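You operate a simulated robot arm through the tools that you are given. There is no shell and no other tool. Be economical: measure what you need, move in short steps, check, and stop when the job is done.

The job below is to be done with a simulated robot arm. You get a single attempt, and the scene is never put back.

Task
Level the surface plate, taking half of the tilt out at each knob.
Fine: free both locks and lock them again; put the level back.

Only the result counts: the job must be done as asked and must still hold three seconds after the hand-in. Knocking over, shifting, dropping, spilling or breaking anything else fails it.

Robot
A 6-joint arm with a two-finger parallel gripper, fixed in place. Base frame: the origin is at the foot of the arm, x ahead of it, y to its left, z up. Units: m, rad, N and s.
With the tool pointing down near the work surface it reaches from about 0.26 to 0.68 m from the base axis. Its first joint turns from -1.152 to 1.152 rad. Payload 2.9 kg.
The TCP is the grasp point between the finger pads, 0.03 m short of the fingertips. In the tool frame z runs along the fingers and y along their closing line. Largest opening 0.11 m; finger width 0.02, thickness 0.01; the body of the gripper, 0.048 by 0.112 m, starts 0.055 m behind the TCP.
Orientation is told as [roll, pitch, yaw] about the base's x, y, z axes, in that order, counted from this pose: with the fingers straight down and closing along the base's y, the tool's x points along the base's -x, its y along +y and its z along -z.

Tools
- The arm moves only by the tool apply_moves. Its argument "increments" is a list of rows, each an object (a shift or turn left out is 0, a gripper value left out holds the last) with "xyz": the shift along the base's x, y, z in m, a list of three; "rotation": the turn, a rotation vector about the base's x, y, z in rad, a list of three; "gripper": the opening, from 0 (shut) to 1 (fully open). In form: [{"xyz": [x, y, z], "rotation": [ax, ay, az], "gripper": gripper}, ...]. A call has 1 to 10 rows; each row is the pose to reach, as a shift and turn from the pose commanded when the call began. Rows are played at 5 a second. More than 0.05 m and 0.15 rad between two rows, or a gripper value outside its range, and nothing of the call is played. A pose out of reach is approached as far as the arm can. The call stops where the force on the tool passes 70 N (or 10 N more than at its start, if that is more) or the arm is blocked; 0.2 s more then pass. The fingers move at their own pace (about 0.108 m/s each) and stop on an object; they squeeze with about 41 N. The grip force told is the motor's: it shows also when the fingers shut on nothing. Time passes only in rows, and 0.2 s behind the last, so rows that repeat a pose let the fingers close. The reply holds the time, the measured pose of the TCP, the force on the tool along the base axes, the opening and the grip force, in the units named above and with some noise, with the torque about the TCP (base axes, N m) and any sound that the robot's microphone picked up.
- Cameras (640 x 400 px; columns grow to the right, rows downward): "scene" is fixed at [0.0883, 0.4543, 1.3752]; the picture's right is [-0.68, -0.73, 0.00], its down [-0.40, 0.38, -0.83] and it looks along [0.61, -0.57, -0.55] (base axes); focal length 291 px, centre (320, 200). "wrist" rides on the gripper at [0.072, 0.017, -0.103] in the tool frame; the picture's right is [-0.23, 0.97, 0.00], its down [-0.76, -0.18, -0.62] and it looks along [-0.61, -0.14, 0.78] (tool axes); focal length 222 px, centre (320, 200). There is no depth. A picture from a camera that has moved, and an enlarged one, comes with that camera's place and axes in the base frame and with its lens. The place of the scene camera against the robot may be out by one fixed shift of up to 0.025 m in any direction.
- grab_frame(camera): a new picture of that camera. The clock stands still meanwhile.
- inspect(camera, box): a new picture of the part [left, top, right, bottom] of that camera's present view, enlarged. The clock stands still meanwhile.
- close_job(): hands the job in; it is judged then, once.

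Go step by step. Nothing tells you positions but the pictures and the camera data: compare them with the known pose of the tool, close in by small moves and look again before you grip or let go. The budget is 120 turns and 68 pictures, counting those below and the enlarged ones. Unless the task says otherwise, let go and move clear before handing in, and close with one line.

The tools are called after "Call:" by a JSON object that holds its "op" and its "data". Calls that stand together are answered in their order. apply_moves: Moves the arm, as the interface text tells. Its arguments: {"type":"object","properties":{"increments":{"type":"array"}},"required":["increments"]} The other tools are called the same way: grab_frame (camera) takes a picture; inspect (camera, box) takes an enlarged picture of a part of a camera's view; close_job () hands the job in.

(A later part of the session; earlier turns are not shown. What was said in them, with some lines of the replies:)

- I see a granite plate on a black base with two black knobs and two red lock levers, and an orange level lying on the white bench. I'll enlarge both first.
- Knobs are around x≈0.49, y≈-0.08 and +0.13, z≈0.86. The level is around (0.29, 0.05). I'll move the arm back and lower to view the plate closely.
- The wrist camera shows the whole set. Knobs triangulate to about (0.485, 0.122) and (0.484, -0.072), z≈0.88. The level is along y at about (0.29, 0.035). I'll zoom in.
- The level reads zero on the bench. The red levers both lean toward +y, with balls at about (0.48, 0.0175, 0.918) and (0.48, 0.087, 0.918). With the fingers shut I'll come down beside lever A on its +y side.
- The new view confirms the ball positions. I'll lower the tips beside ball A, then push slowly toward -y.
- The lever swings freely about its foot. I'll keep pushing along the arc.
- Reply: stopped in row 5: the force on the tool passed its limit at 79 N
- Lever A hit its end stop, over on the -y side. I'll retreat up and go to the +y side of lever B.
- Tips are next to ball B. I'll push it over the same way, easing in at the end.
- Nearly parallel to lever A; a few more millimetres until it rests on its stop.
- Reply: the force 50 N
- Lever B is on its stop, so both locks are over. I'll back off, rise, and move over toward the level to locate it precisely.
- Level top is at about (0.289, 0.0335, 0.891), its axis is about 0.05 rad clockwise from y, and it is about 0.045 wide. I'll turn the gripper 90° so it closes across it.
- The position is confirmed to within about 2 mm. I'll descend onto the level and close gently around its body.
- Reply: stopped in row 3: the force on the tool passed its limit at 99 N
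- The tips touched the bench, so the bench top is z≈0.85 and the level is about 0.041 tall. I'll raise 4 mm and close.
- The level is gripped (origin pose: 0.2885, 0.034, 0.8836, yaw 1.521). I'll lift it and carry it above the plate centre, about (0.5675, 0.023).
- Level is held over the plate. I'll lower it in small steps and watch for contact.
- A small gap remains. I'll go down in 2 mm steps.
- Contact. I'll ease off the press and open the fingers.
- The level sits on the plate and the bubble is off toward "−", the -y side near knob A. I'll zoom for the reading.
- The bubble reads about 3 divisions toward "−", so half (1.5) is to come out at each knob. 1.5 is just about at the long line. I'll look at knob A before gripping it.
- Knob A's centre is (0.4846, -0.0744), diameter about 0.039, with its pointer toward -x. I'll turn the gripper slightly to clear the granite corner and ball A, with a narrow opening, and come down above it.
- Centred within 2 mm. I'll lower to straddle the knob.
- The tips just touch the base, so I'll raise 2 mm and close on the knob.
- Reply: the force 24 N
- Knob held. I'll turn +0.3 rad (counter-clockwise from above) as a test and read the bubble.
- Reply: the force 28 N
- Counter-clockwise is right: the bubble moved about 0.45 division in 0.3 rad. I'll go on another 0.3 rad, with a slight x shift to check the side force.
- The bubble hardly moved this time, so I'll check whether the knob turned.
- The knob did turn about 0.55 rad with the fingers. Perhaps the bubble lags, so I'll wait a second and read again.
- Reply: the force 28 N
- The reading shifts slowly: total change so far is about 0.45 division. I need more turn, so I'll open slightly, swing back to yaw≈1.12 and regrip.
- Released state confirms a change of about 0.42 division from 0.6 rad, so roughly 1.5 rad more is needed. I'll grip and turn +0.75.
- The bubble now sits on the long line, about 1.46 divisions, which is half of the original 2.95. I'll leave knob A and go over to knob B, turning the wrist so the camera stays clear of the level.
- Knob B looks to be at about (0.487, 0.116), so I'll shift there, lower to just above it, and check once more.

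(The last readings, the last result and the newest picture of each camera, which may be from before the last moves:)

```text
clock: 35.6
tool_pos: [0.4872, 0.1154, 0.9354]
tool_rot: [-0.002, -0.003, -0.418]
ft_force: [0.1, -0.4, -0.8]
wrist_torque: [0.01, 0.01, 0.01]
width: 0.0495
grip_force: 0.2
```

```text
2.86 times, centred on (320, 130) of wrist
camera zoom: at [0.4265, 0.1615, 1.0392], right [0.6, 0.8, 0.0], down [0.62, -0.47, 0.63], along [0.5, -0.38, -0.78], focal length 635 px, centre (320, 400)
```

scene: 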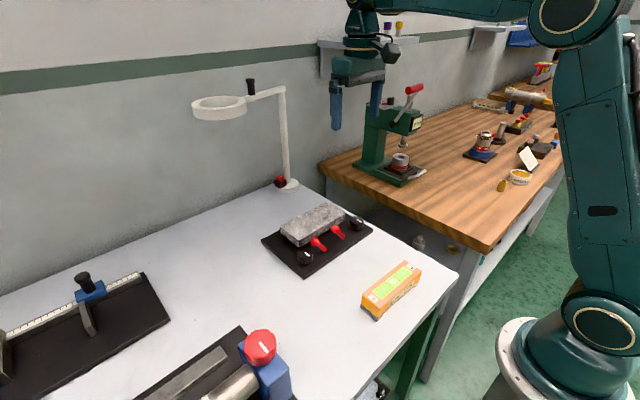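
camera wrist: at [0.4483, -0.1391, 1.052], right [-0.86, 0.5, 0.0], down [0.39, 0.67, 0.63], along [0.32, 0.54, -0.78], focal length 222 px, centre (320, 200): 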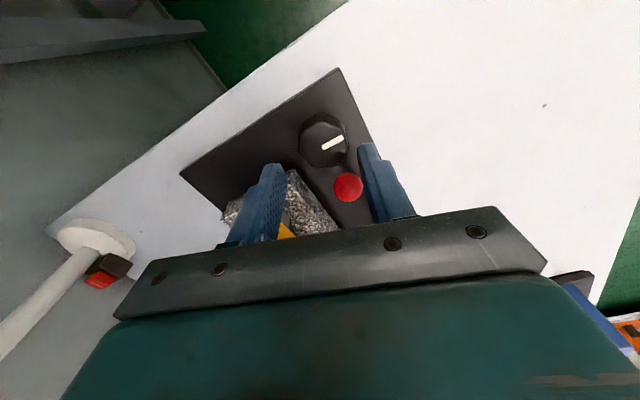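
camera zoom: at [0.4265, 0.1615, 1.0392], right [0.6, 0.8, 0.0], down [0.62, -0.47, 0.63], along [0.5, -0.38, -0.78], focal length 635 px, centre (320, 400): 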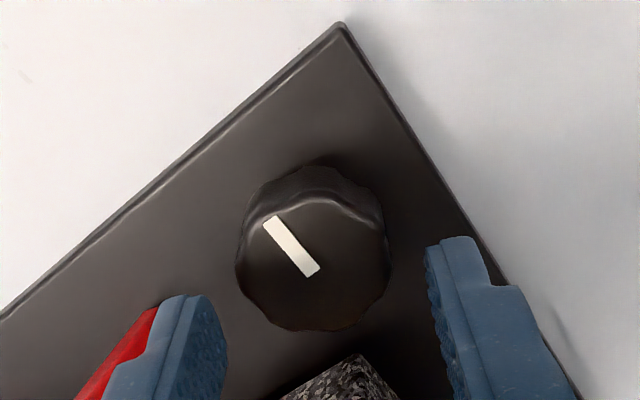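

Well centred now. I'll lower, grip, and turn clockwise 0.45 rad to test.

Call:
{"op": "apply_moves", "data": {"increments": [{"xyz": [-0.0005, -0.001, -0.02]}, {"xyz": [-0.0005, -0.001, -0.034]}, {"xyz": [-0.0005, -0.001, -0.034], "gripper": 0.3}, {"xyz": [-0.0005, -0.001, -0.034], "gripper": 0.3}]}}

Call:
{"op": "apply_moves", "data": {"increments": [{"rotation": [0, 0, -0.15]}, {"rotation": [0, 0, -0.3]}, {"rotation": [0, 0, -0.45]}, {"rotation": [0, 0, -0.45]}]}}

Call:
{"op": "inspect", "data": {"camera": "scene", "box": [286, 190, 352, 231]}}

```text
clock: 36.6
tool_pos: [0.4856, 0.1151, 0.9016]
tool_rot: [-0.003, -0.004, -0.419]
ft_force: [-2.1, -1.6, 4.9]
wrist_torque: [0.19, 0.36, -0.02]
width: 0.0394
grip_force: 45.2
```

```text
clock: 37.6
tool_pos: [0.486, 0.1154, 0.9034]
tool_rot: [-0.003, -0.003, -0.872]
ft_force: [-3.6, -1.4, 15.9]
wrist_torque: [0.32, 0.55, -0.05]
width: 0.0396
grip_force: 45.2
```

```text
9.70 times, centred on (319, 210) of scene
camera zoom: at [0.088, 0.4542, 1.3753], right [-0.68, -0.73, 0.0], down [-0.4, 0.38, -0.83], along [0.61, -0.57, -0.55], focal length 2821 px, centre (330, 98)
```

zoom: 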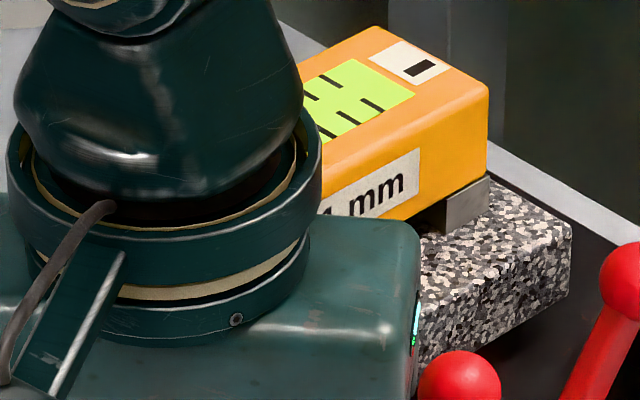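

The hand blocks the view here. By the same thread sense clockwise should raise this side, so I'll turn on to 1.2 rad total, then release and step aside to read.

Call:
{"op": "apply_moves", "data": {"increments": [{"xyz": [0, 0, 0.0015], "rotation": [0, 0, -0.15]}, {"xyz": [0, 0, 0.0015], "rotation": [0, 0, -0.3]}, {"xyz": [0, 0, 0.0015], "rotation": [0, 0, -0.45]}, {"xyz": [0, 0, 0.0015], "rotation": [0, 0, -0.6]}, {"xyz": [0, 0, 0.0015], "rotation": [0, 0, -0.75]}, {"xyz": [0, 0, 0.0015], "rotation": [0, 0, -0.75]}]}}

Call:
{"op": "apply_moves", "data": {"increments": [{"gripper": 0.4}, {"gripper": 0.4}, {"xyz": [0, 0, 0.04]}, {"xyz": [0, 0, 0.08]}, {"xyz": [-0.03, 0, 0.1]}, {"xyz": [-0.07, 0, 0.1]}, {"xyz": [-0.11, 0, 0.1]}, {"xyz": [-0.15, 0, 0.1]}]}}

Call:
{"op": "inspect", "data": {"camera": "scene", "box": [286, 190, 352, 231]}}

```text
clock: 39.0
tool_pos: [0.484, 0.1159, 0.9027]
tool_rot: [-0.004, -0.002, -1.62]
ft_force: [-6.8, -2.7, -6.0]
wrist_torque: [0.28, -0.04, -0.08]
width: 0.0397
grip_force: 45.2
```

```text
clock: 40.9
tool_pos: [0.3362, 0.1131, 1.001]
tool_rot: [-0.003, -0.004, -1.619]
ft_force: [-0.3, 0.1, 0.1]
wrist_torque: [-0.01, -0.02, 0.03]
width: 0.0441
grip_force: 0.0
```

```text
9.70 times, centred on (319, 210) of scene
camera zoom: at [0.0883, 0.4543, 1.3753], right [-0.68, -0.73, 0.0], down [-0.4, 0.38, -0.83], along [0.61, -0.57, -0.55], focal length 2821 px, centre (330, 98)
```

zoom: 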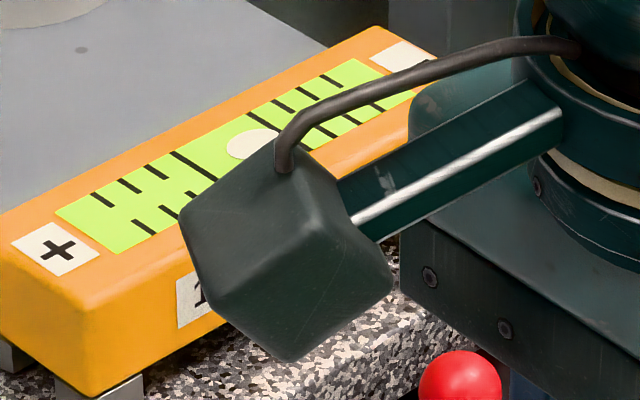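

Good direction: about 1.0 division came out and about 0.45 remains. I'll go back, regrip with the wrist turned back, and turn about 0.45 rad more.

Call:
{"op": "apply_moves", "data": {"increments": [{"xyz": [0.04, 0, 0], "rotation": [0, 0, 0.15], "gripper": 0.45}, {"xyz": [0.08, 0, 0], "rotation": [0, 0, 0.3], "gripper": 0.45}, {"xyz": [0.12, 0.001, 0], "rotation": [0, 0, 0.45], "gripper": 0.45}, {"xyz": [0.15, 0.002, -0.02], "rotation": [0, 0, 0.45], "gripper": 0.45}, {"xyz": [0.15, 0.002, -0.06], "rotation": [0, 0, 0.45], "gripper": 0.45}, {"xyz": [0.15, 0.002, -0.098], "rotation": [0, 0, 0.45], "gripper": 0.45}, {"xyz": [0.15, 0.002, -0.098], "rotation": [0, 0, 0.45], "gripper": 0.3}, {"xyz": [0.15, 0.002, -0.098], "rotation": [0, 0, 0.45], "gripper": 0.3}]}}

Call:
{"op": "apply_moves", "data": {"increments": [{"rotation": [0, 0, -0.12]}, {"rotation": [0, 0, -0.24]}, {"rotation": [0, 0, -0.36]}, {"rotation": [0, 0, -0.45]}, {"rotation": [0, 0, -0.45]}]}}

Call:
{"op": "apply_moves", "data": {"increments": [{"gripper": 0.4}, {"gripper": 0.4}, {"xyz": [0, 0, 0.04]}, {"xyz": [0, 0, 0.08]}, {"xyz": [-0.03, 0, 0.1]}, {"xyz": [-0.07, 0, 0.1]}, {"xyz": [-0.11, 0, 0.1]}, {"xyz": [-0.13, -0.05, 0.1]}, {"xyz": [-0.13, -0.09, 0.1]}, {"xyz": [-0.13, -0.12, 0.1]}]}}

Call:
{"op": "inspect", "data": {"camera": "scene", "box": [286, 190, 352, 231]}}

```text
clock: 42.6
tool_pos: [0.4853, 0.1157, 0.9071]
tool_rot: [-0.006, -0.003, -1.169]
ft_force: [-12.3, -5.5, 14.4]
wrist_torque: [0.1, 0.17, 0.0]
width: 0.0397
grip_force: 45.4
```

```text
clock: 43.9
tool_pos: [0.4843, 0.1157, 0.9057]
tool_rot: [-0.004, -0.002, -1.621]
ft_force: [-17.0, -10.6, 26.3]
wrist_torque: [-0.38, 0.14, -0.1]
width: 0.0394
grip_force: 44.9
```

```text
refused: row 8 steps farther than a row can; nothing moved
```

```text
9.70 times, centred on (319, 210) of scene
camera zoom: at [0.0874, 0.454, 1.3754], right [-0.68, -0.73, 0.0], down [-0.4, 0.38, -0.84], along [0.61, -0.57, -0.55], focal length 2821 px, centre (330, 98)
```

zoom: 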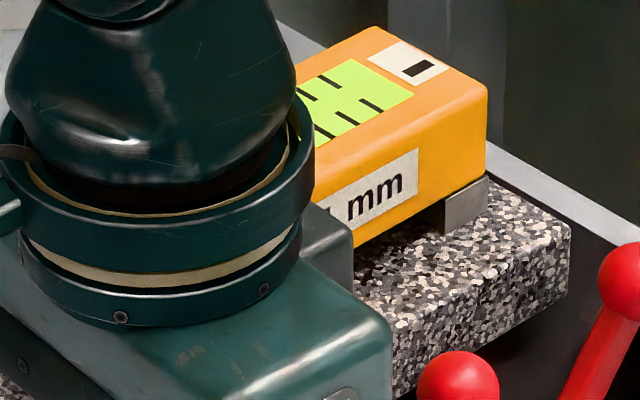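

Turned; the retreat was refused for one over-long step. I'll repeat it with shorter rows.

Call:
{"op": "apply_moves", "data": {"increments": [{"gripper": 0.4}, {"gripper": 0.4}, {"xyz": [0, 0, 0.04]}, {"xyz": [0, 0, 0.08]}, {"xyz": [-0.03, 0, 0.1]}, {"xyz": [-0.06, -0.03, 0.1]}, {"xyz": [-0.09, -0.06, 0.1]}, {"xyz": [-0.11, -0.1, 0.1]}, {"xyz": [-0.13, -0.14, 0.1]}, {"xyz": [-0.13, -0.18, 0.1]}]}}

Call:
{"op": "inspect", "data": {"camera": "scene", "box": [286, 190, 352, 231]}}

```text
clock: 46.0
tool_pos: [0.3555, -0.0628, 1.0063]
tool_rot: [-0.003, -0.004, -1.619]
ft_force: [-1.2, 0.0, -0.6]
wrist_torque: [0.0, 0.01, -0.01]
width: 0.0441
grip_force: 0.0
```

```text
9.70 times, centred on (319, 210) of scene
camera zoom: at [0.0882, 0.4543, 1.3753], right [-0.68, -0.73, 0.0], down [-0.4, 0.38, -0.83], along [0.61, -0.57, -0.55], focal length 2821 px, centre (330, 98)
```

zoom: 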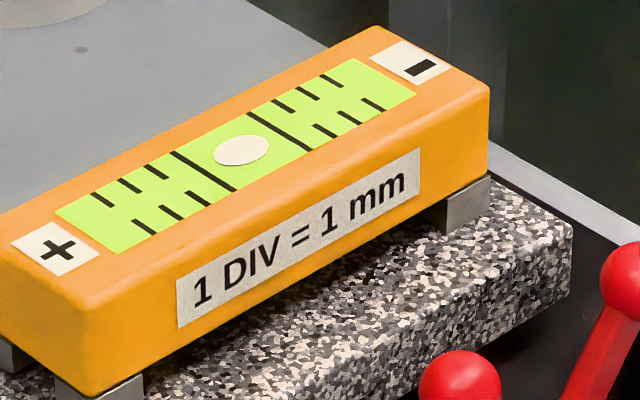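

The bubble is very near the middle. I'll zoom tighter for a precise reading.

Call:
{"op": "inspect", "data": {"camera": "scene", "box": [298, 196, 324, 212]}}

```text
16.00 times, centred on (311, 204) of scene
camera zoom: at [0.0882, 0.4543, 1.3753], right [-0.68, -0.73, 0.0], down [-0.4, 0.38, -0.83], along [0.61, -0.57, -0.55], focal length 4655 px, centre (464, 136)
```

zoom: 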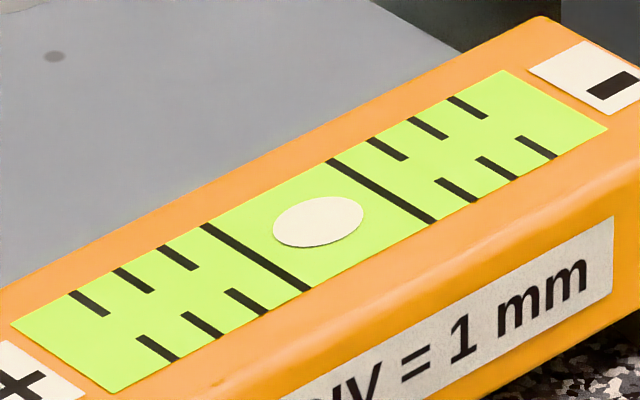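

The bubble is centred to within about 0.07 division. Next I'll lock: fingers shut, come down between the two balls, and push lever B back to +y.

Call:
{"op": "apply_moves", "data": {"increments": [{"xyz": [0.03, 0.015, 0], "gripper": 0}, {"xyz": [0.06, 0.03, 0], "gripper": 0}, {"xyz": [0.09, 0.045, 0], "gripper": 0}, {"xyz": [0.1245, 0.058, 0], "gripper": 0}, {"xyz": [0.1245, 0.058, -0.02], "gripper": 0}]}}

Call:
{"op": "inspect", "data": {"camera": "scene", "box": [270, 180, 380, 260]}}

```text
clock: 47.2
tool_pos: [0.481, -0.0042, 0.9848]
tool_rot: [0.0, -0.005, -1.618]
ft_force: [0.3, -1.0, 0.0]
wrist_torque: [-0.02, 0.0, 0.0]
width: 0.0
grip_force: 37.5
```

```text
5.00 times, centred on (325, 220) of scene
camera zoom: at [0.0883, 0.4543, 1.3752], right [-0.68, -0.73, 0.0], down [-0.4, 0.38, -0.83], along [0.61, -0.57, -0.55], focal length 1455 px, centre (295, 100)
```

zoom: 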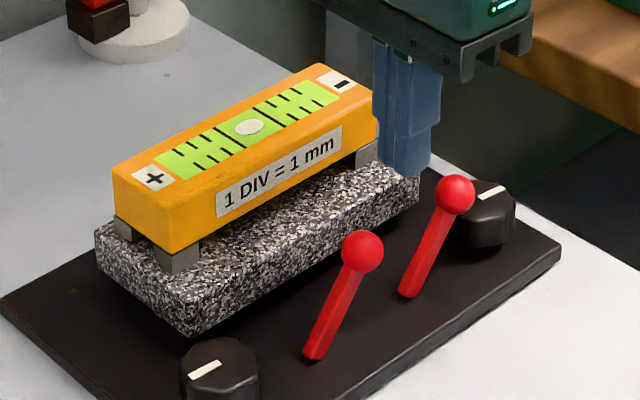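

The tips are between the balls. I'll lower and push lever B toward +y.

Call:
{"op": "apply_moves", "data": {"increments": [{"xyz": [-0.001, 0, -0.03]}, {"xyz": [-0.001, 0, -0.049]}, {"xyz": [-0.001, 0.012, -0.047]}, {"xyz": [-0.001, 0.024, -0.044]}, {"xyz": [-0.001, 0.036, -0.042]}, {"xyz": [-0.001, 0.048, -0.044]}, {"xyz": [-0.001, 0.057, -0.047]}, {"xyz": [-0.001, 0.063, -0.049]}, {"xyz": [-0.001, 0.067, -0.05]}]}}

Call:
{"op": "inspect", "data": {"camera": "scene", "box": [250, 160, 390, 290]}}

```text
clock: 49.2
tool_pos: [0.4786, 0.0607, 0.9362]
tool_rot: [-0.002, -0.004, -1.62]
ft_force: [-2.3, -6.7, 4.5]
wrist_torque: [-0.14, 0.0, 0.08]
width: 0.0
grip_force: 38.1
```

```text
3.08 times, centred on (320, 225) of scene
camera zoom: at [0.0882, 0.4541, 1.3753], right [-0.68, -0.73, 0.0], down [-0.4, 0.38, -0.83], along [0.61, -0.57, -0.55], focal length 895 px, centre (320, 123)
```

zoom: 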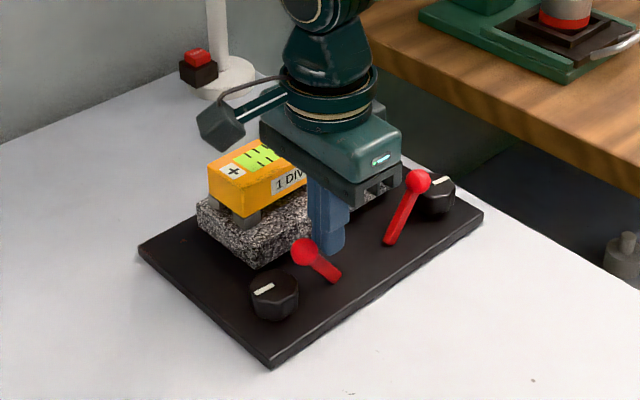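

Lever B is back at its original place with contact force starting. I'll press a touch more to seat it, then go to lever A's -y side.

Call:
{"op": "apply_moves", "data": {"increments": [{"xyz": [0, 0.002, -0.001]}, {"xyz": [0, 0.003, -0.001]}]}}

Call:
{"op": "apply_moves", "data": {"increments": [{"xyz": [0, -0.01, 0]}, {"xyz": [0, -0.012, 0.04]}, {"xyz": [0, -0.03, 0.06]}, {"xyz": [0, -0.07, 0.06]}, {"xyz": [0, -0.11, 0.06]}, {"xyz": [0, -0.136, 0.06]}, {"xyz": [0, -0.136, 0.035]}]}}

Call:
{"op": "inspect", "data": {"camera": "scene", "box": [280, 180, 390, 260]}}

```text
clock: 49.9
tool_pos: [0.4802, 0.0621, 0.9359]
tool_rot: [0.001, -0.006, -1.626]
ft_force: [-9.4, -28.8, 28.0]
wrist_torque: [-0.61, 0.11, 0.28]
width: 0.0
grip_force: 38.0
```

```text
clock: 51.5
tool_pos: [0.4781, -0.0723, 0.9686]
tool_rot: [-0.003, -0.003, -1.617]
ft_force: [0.1, 0.0, -0.1]
wrist_torque: [-0.01, 0.0, 0.02]
width: 0.0
grip_force: 37.6
```

```text
5.00 times, centred on (335, 220) of scene
camera zoom: at [0.0883, 0.4543, 1.3752], right [-0.68, -0.73, 0.0], down [-0.4, 0.38, -0.83], along [0.61, -0.57, -0.55], focal length 1455 px, centre (245, 100)
```

zoom: 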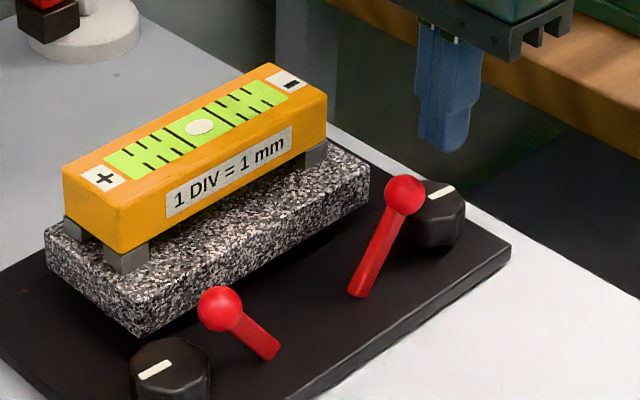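

Lever B stays over. I'll lower beside ball A on its -y side, above knob A, and push it to +y.

Call:
{"op": "apply_moves", "data": {"increments": [{"xyz": [0.001, 0, -0.02]}, {"xyz": [0.001, 0, -0.032]}, {"xyz": [0.001, 0.012, -0.031]}, {"xyz": [0.001, 0.024, -0.028]}, {"xyz": [0.001, 0.036, -0.026]}, {"xyz": [0.001, 0.048, -0.028]}, {"xyz": [0.001, 0.056, -0.031]}, {"xyz": [0.001, 0.062, -0.033]}, {"xyz": [0.001, 0.066, -0.034]}]}}

```text
clock: 53.5
tool_pos: [0.48, -0.0082, 0.9353]
tool_rot: [0.001, -0.007, -1.624]
ft_force: [-1.8, -18.2, 8.5]
wrist_torque: [-0.43, 0.03, 0.07]
width: 0.0
grip_force: 37.8
```

Lever A is at its stop. One more millimetre to seat it, then I'll retreat and check everything.

Call:
{"op": "apply_moves", "data": {"increments": [{"xyz": [0, 0.0015, -0.0005]}, {"xyz": [0, -0.01, 0]}, {"xyz": [0, -0.012, 0.04]}, {"xyz": [0, -0.02, 0.07]}, {"xyz": [-0.03, -0.04, 0.08]}, {"xyz": [-0.06, -0.06, 0.08]}]}}

Call:
{"op": "inspect", "data": {"camera": "scene", "box": [250, 180, 390, 290]}}

Call:
{"op": "inspect", "data": {"camera": "scene", "box": [298, 196, 324, 212]}}

```text
clock: 54.9
tool_pos: [0.4192, -0.0663, 1.0151]
tool_rot: [-0.003, -0.004, -1.618]
ft_force: [-0.4, 0.0, 0.0]
wrist_torque: [-0.02, -0.01, -0.04]
width: 0.0002
grip_force: 38.0
```

```text
3.64 times, centred on (320, 235) of scene
camera zoom: at [0.0883, 0.4543, 1.3753], right [-0.68, -0.73, 0.0], down [-0.4, 0.38, -0.83], along [0.61, -0.57, -0.55], focal length 1058 px, centre (320, 73)
```

zoom: 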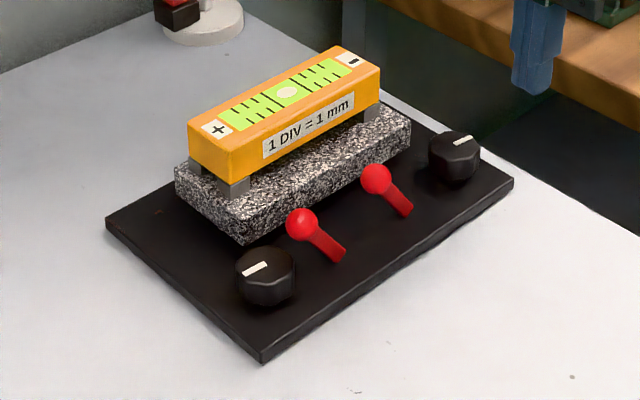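

```text
16.00 times, centred on (311, 204) of scene
camera zoom: at [0.0883, 0.4543, 1.3753], right [-0.68, -0.73, 0.0], down [-0.4, 0.38, -0.83], along [0.61, -0.57, -0.55], focal length 4655 px, centre (464, 136)
```

zoom: 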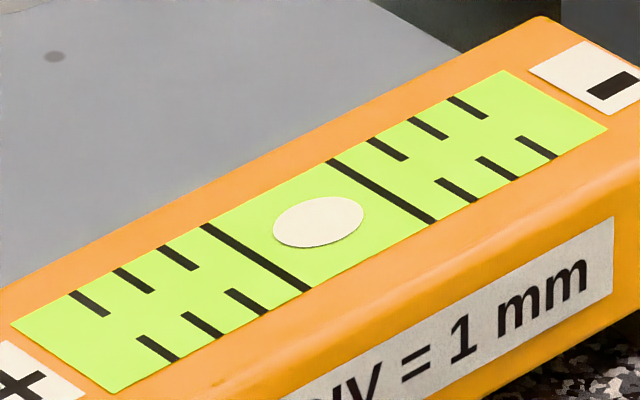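

Locks are both over, and the bubble stays centred. Now I'll return the level, starting by moving above it with the fingers opened across it.

Call:
{"op": "apply_moves", "data": {"increments": [{"xyz": [0.03, 0.018, 0.02], "rotation": [0, 0, 0.047], "gripper": 0.8}, {"xyz": [0.06, 0.036, 0.02], "rotation": [0, 0, 0.047], "gripper": 0.8}, {"xyz": [0.09, 0.054, 0.02], "rotation": [0, 0, 0.047], "gripper": 0.8}, {"xyz": [0.12, 0.072, 0.02], "rotation": [0, 0, 0.047], "gripper": 0.8}, {"xyz": [0.1458, 0.0903, 0.02], "rotation": [0, 0, 0.047], "gripper": 0.8}, {"xyz": [0.1458, 0.0903, -0.01], "rotation": [0, 0, 0.047], "gripper": 0.8}, {"xyz": [0.1458, 0.0903, -0.03], "rotation": [0, 0, 0.047], "gripper": 0.8}]}}

Call:
{"op": "grab_frame", "data": {"camera": "wrist"}}

```text
clock: 56.5
tool_pos: [0.566, 0.0244, 0.9848]
tool_rot: [-0.001, -0.004, -1.571]
ft_force: [-0.6, 0.0, 0.1]
wrist_torque: [-0.02, -0.03, -0.03]
width: 0.088
grip_force: 0.0
```

```text
19 pictures are left
camera wrist: at [0.5823, 0.0975, 1.0876], right [0.97, -0.23, 0.0], down [-0.18, -0.76, 0.63], along [-0.14, -0.61, -0.78], focal length 222 px, centre (320, 200)
```

wrist: 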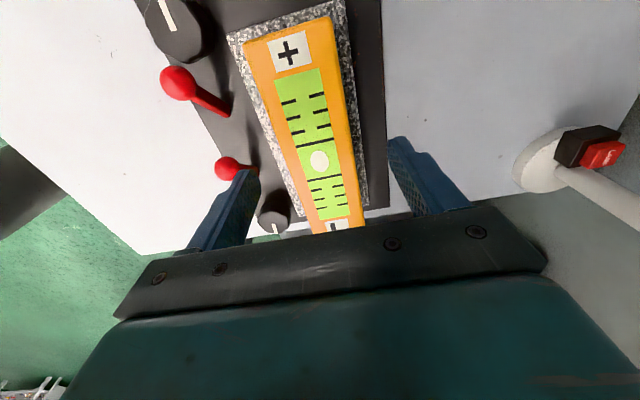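

Aligned over the level. I'll descend, close, and lift straight up.

Call:
{"op": "apply_moves", "data": {"increments": [{"xyz": [-0.001, -0.001, -0.025]}, {"xyz": [-0.001, -0.001, -0.0445]}, {"xyz": [-0.001, -0.001, -0.0445], "gripper": 0.6}, {"xyz": [-0.001, -0.001, -0.0445], "gripper": 0.35}, {"xyz": [-0.001, -0.001, -0.0445], "gripper": 0.35}]}}

Call:
{"op": "apply_moves", "data": {"increments": [{"xyz": [0, 0, 0.01]}, {"xyz": [0, 0, 0.04]}, {"xyz": [0, 0, 0.06]}]}}

```text
clock: 57.6
tool_pos: [0.5643, 0.0227, 0.9409]
tool_rot: [-0.002, -0.004, -1.571]
ft_force: [0.4, -0.4, -0.4]
wrist_torque: [0.12, -0.05, -0.04]
width: 0.0478
grip_force: 40.7
```

```text
clock: 58.5
tool_pos: [0.5651, 0.0242, 1.0007]
tool_rot: [-0.002, -0.004, -1.571]
ft_force: [0.2, 0.2, -3.4]
wrist_torque: [-0.02, -0.02, -0.04]
width: 0.048
grip_force: 41.4
```

Level lifted. I'll carry it back to its spot (0.2885, 0.034, yaw -0.05 off y).

Call:
{"op": "apply_moves", "data": {"increments": [{"xyz": [-0.03, 0.001, 0.005]}, {"xyz": [-0.075, 0.003, 0.005]}, {"xyz": [-0.12, 0.005, 0.005]}, {"xyz": [-0.165, 0.007, 0.005]}, {"xyz": [-0.21, 0.009, 0.005], "rotation": [0, 0, -0.02]}, {"xyz": [-0.25, 0.0105, 0.0], "rotation": [0, 0, -0.05]}, {"xyz": [-0.2763, 0.0105, -0.02], "rotation": [0, 0, -0.05]}, {"xyz": [-0.2763, 0.0105, -0.06], "rotation": [0, 0, -0.05]}, {"xyz": [-0.2763, 0.0105, -0.1], "rotation": [0, 0, -0.05]}]}}

Call:
{"op": "inspect", "data": {"camera": "scene", "box": [340, 240, 450, 340]}}

```text
clock: 60.5
tool_pos: [0.2879, 0.0367, 0.8993]
tool_rot: [-0.003, -0.002, -1.621]
ft_force: [0.8, 0.5, -4.4]
wrist_torque: [0.0, 0.01, 0.0]
width: 0.0479
grip_force: 41.3
```

```text
4.00 times, centred on (395, 290) of scene
camera zoom: at [0.0883, 0.4543, 1.3752], right [-0.68, -0.73, 0.0], down [-0.4, 0.38, -0.83], along [0.61, -0.57, -0.55], focal length 1164 px, centre (20, -160)
```

zoom: 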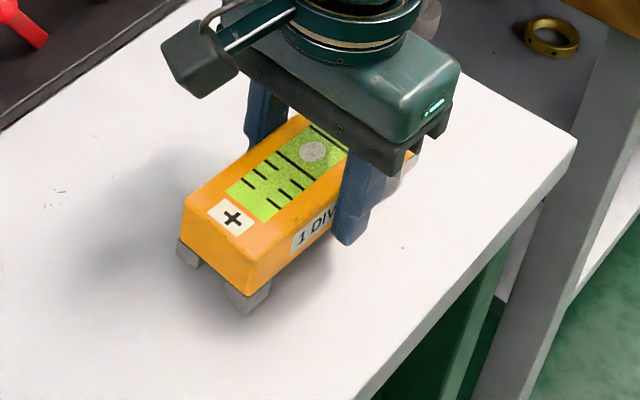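

It lines up with the original spot, about 14 mm above the bench. I'll lower gently to contact.

Call:
{"op": "apply_moves", "data": {"increments": [{"xyz": [0, -0.001, -0.006]}, {"xyz": [0, -0.001, -0.011]}, {"xyz": [0, -0.001, -0.0135]}]}}

```text
clock: 61.2
tool_pos: [0.2892, 0.0334, 0.8859]
tool_rot: [-0.003, -0.005, -1.622]
ft_force: [-0.3, -0.7, -3.7]
wrist_torque: [0.0, 0.02, 0.01]
width: 0.048
grip_force: 41.1
```

Call:
{"op": "apply_moves", "data": {"increments": [{"xyz": [0, 0, -0.001]}, {"xyz": [0, 0, -0.002]}]}}

```text
clock: 61.9
tool_pos: [0.2881, 0.0344, 0.8854]
tool_rot: [-0.003, -0.003, -1.621]
ft_force: [-0.2, 1.7, -0.9]
wrist_torque: [-0.19, -0.04, 0.01]
width: 0.0478
grip_force: 40.8
```

Feet just touch the bench. I'll open the fingers and rise.

Call:
{"op": "apply_moves", "data": {"increments": [{"xyz": [0, 0, -0.0005]}, {"xyz": [0, 0, -0.0005], "gripper": 0.6}, {"xyz": [0, 0, -0.0005], "gripper": 0.8}, {"xyz": [0, 0, 0.0], "gripper": 0.8}, {"xyz": [0, 0, 0.04]}, {"xyz": [0, 0, 0.08]}, {"xyz": [0.0, -0.03, 0.12]}, {"xyz": [0.0, -0.07, 0.14]}, {"xyz": [0.0, -0.11, 0.15]}]}}

Call:
{"op": "inspect", "data": {"camera": "scene", "box": [340, 240, 450, 340]}}

Call:
{"op": "grab_frame", "data": {"camera": "scene"}}

```text
clock: 63.9
tool_pos: [0.2891, -0.0743, 1.0303]
tool_rot: [-0.004, -0.001, -1.618]
ft_force: [-0.2, 0.4, -0.6]
wrist_torque: [0.03, -0.01, -0.04]
width: 0.088
grip_force: 0.1
```

```text
4.00 times, centred on (395, 290) of scene
camera zoom: at [0.0883, 0.4543, 1.3753], right [-0.68, -0.73, 0.0], down [-0.4, 0.38, -0.83], along [0.61, -0.57, -0.55], focal length 1164 px, centre (20, -160)
```

zoom: 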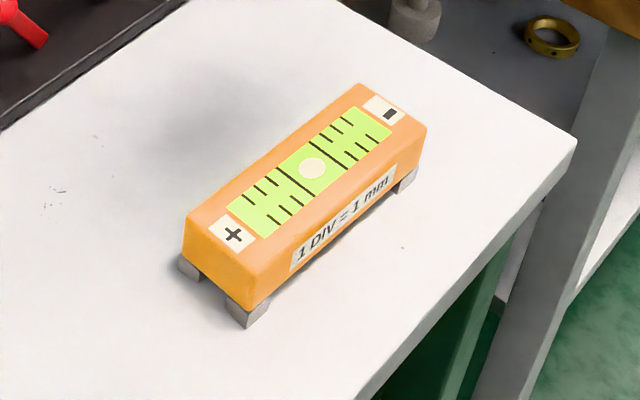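

```text
16 pictures are left
```

scene: 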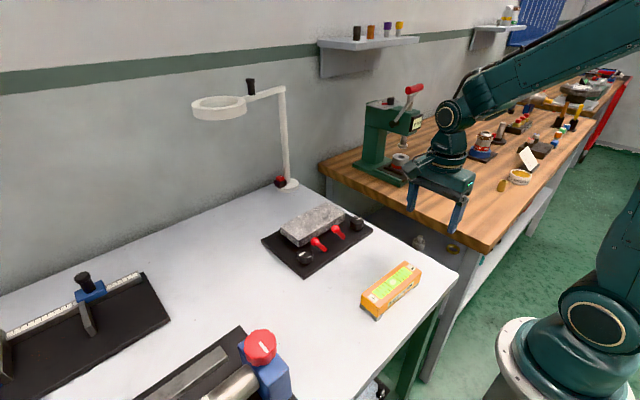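

The level is back on its mark within a millimetre, both levers are over to the locked side, and the arm is clear with nothing else disturbed. I'll hand in.

Call:
{"op": "close_job", "data": {}}

```text
The job is handed in.
```

The plate is level: the bubble went from about 3 divisions off to within about 0.07, with roughly 1.5 taken out at each knob. Both locks are back at their original locked position, and the level is back where it was.
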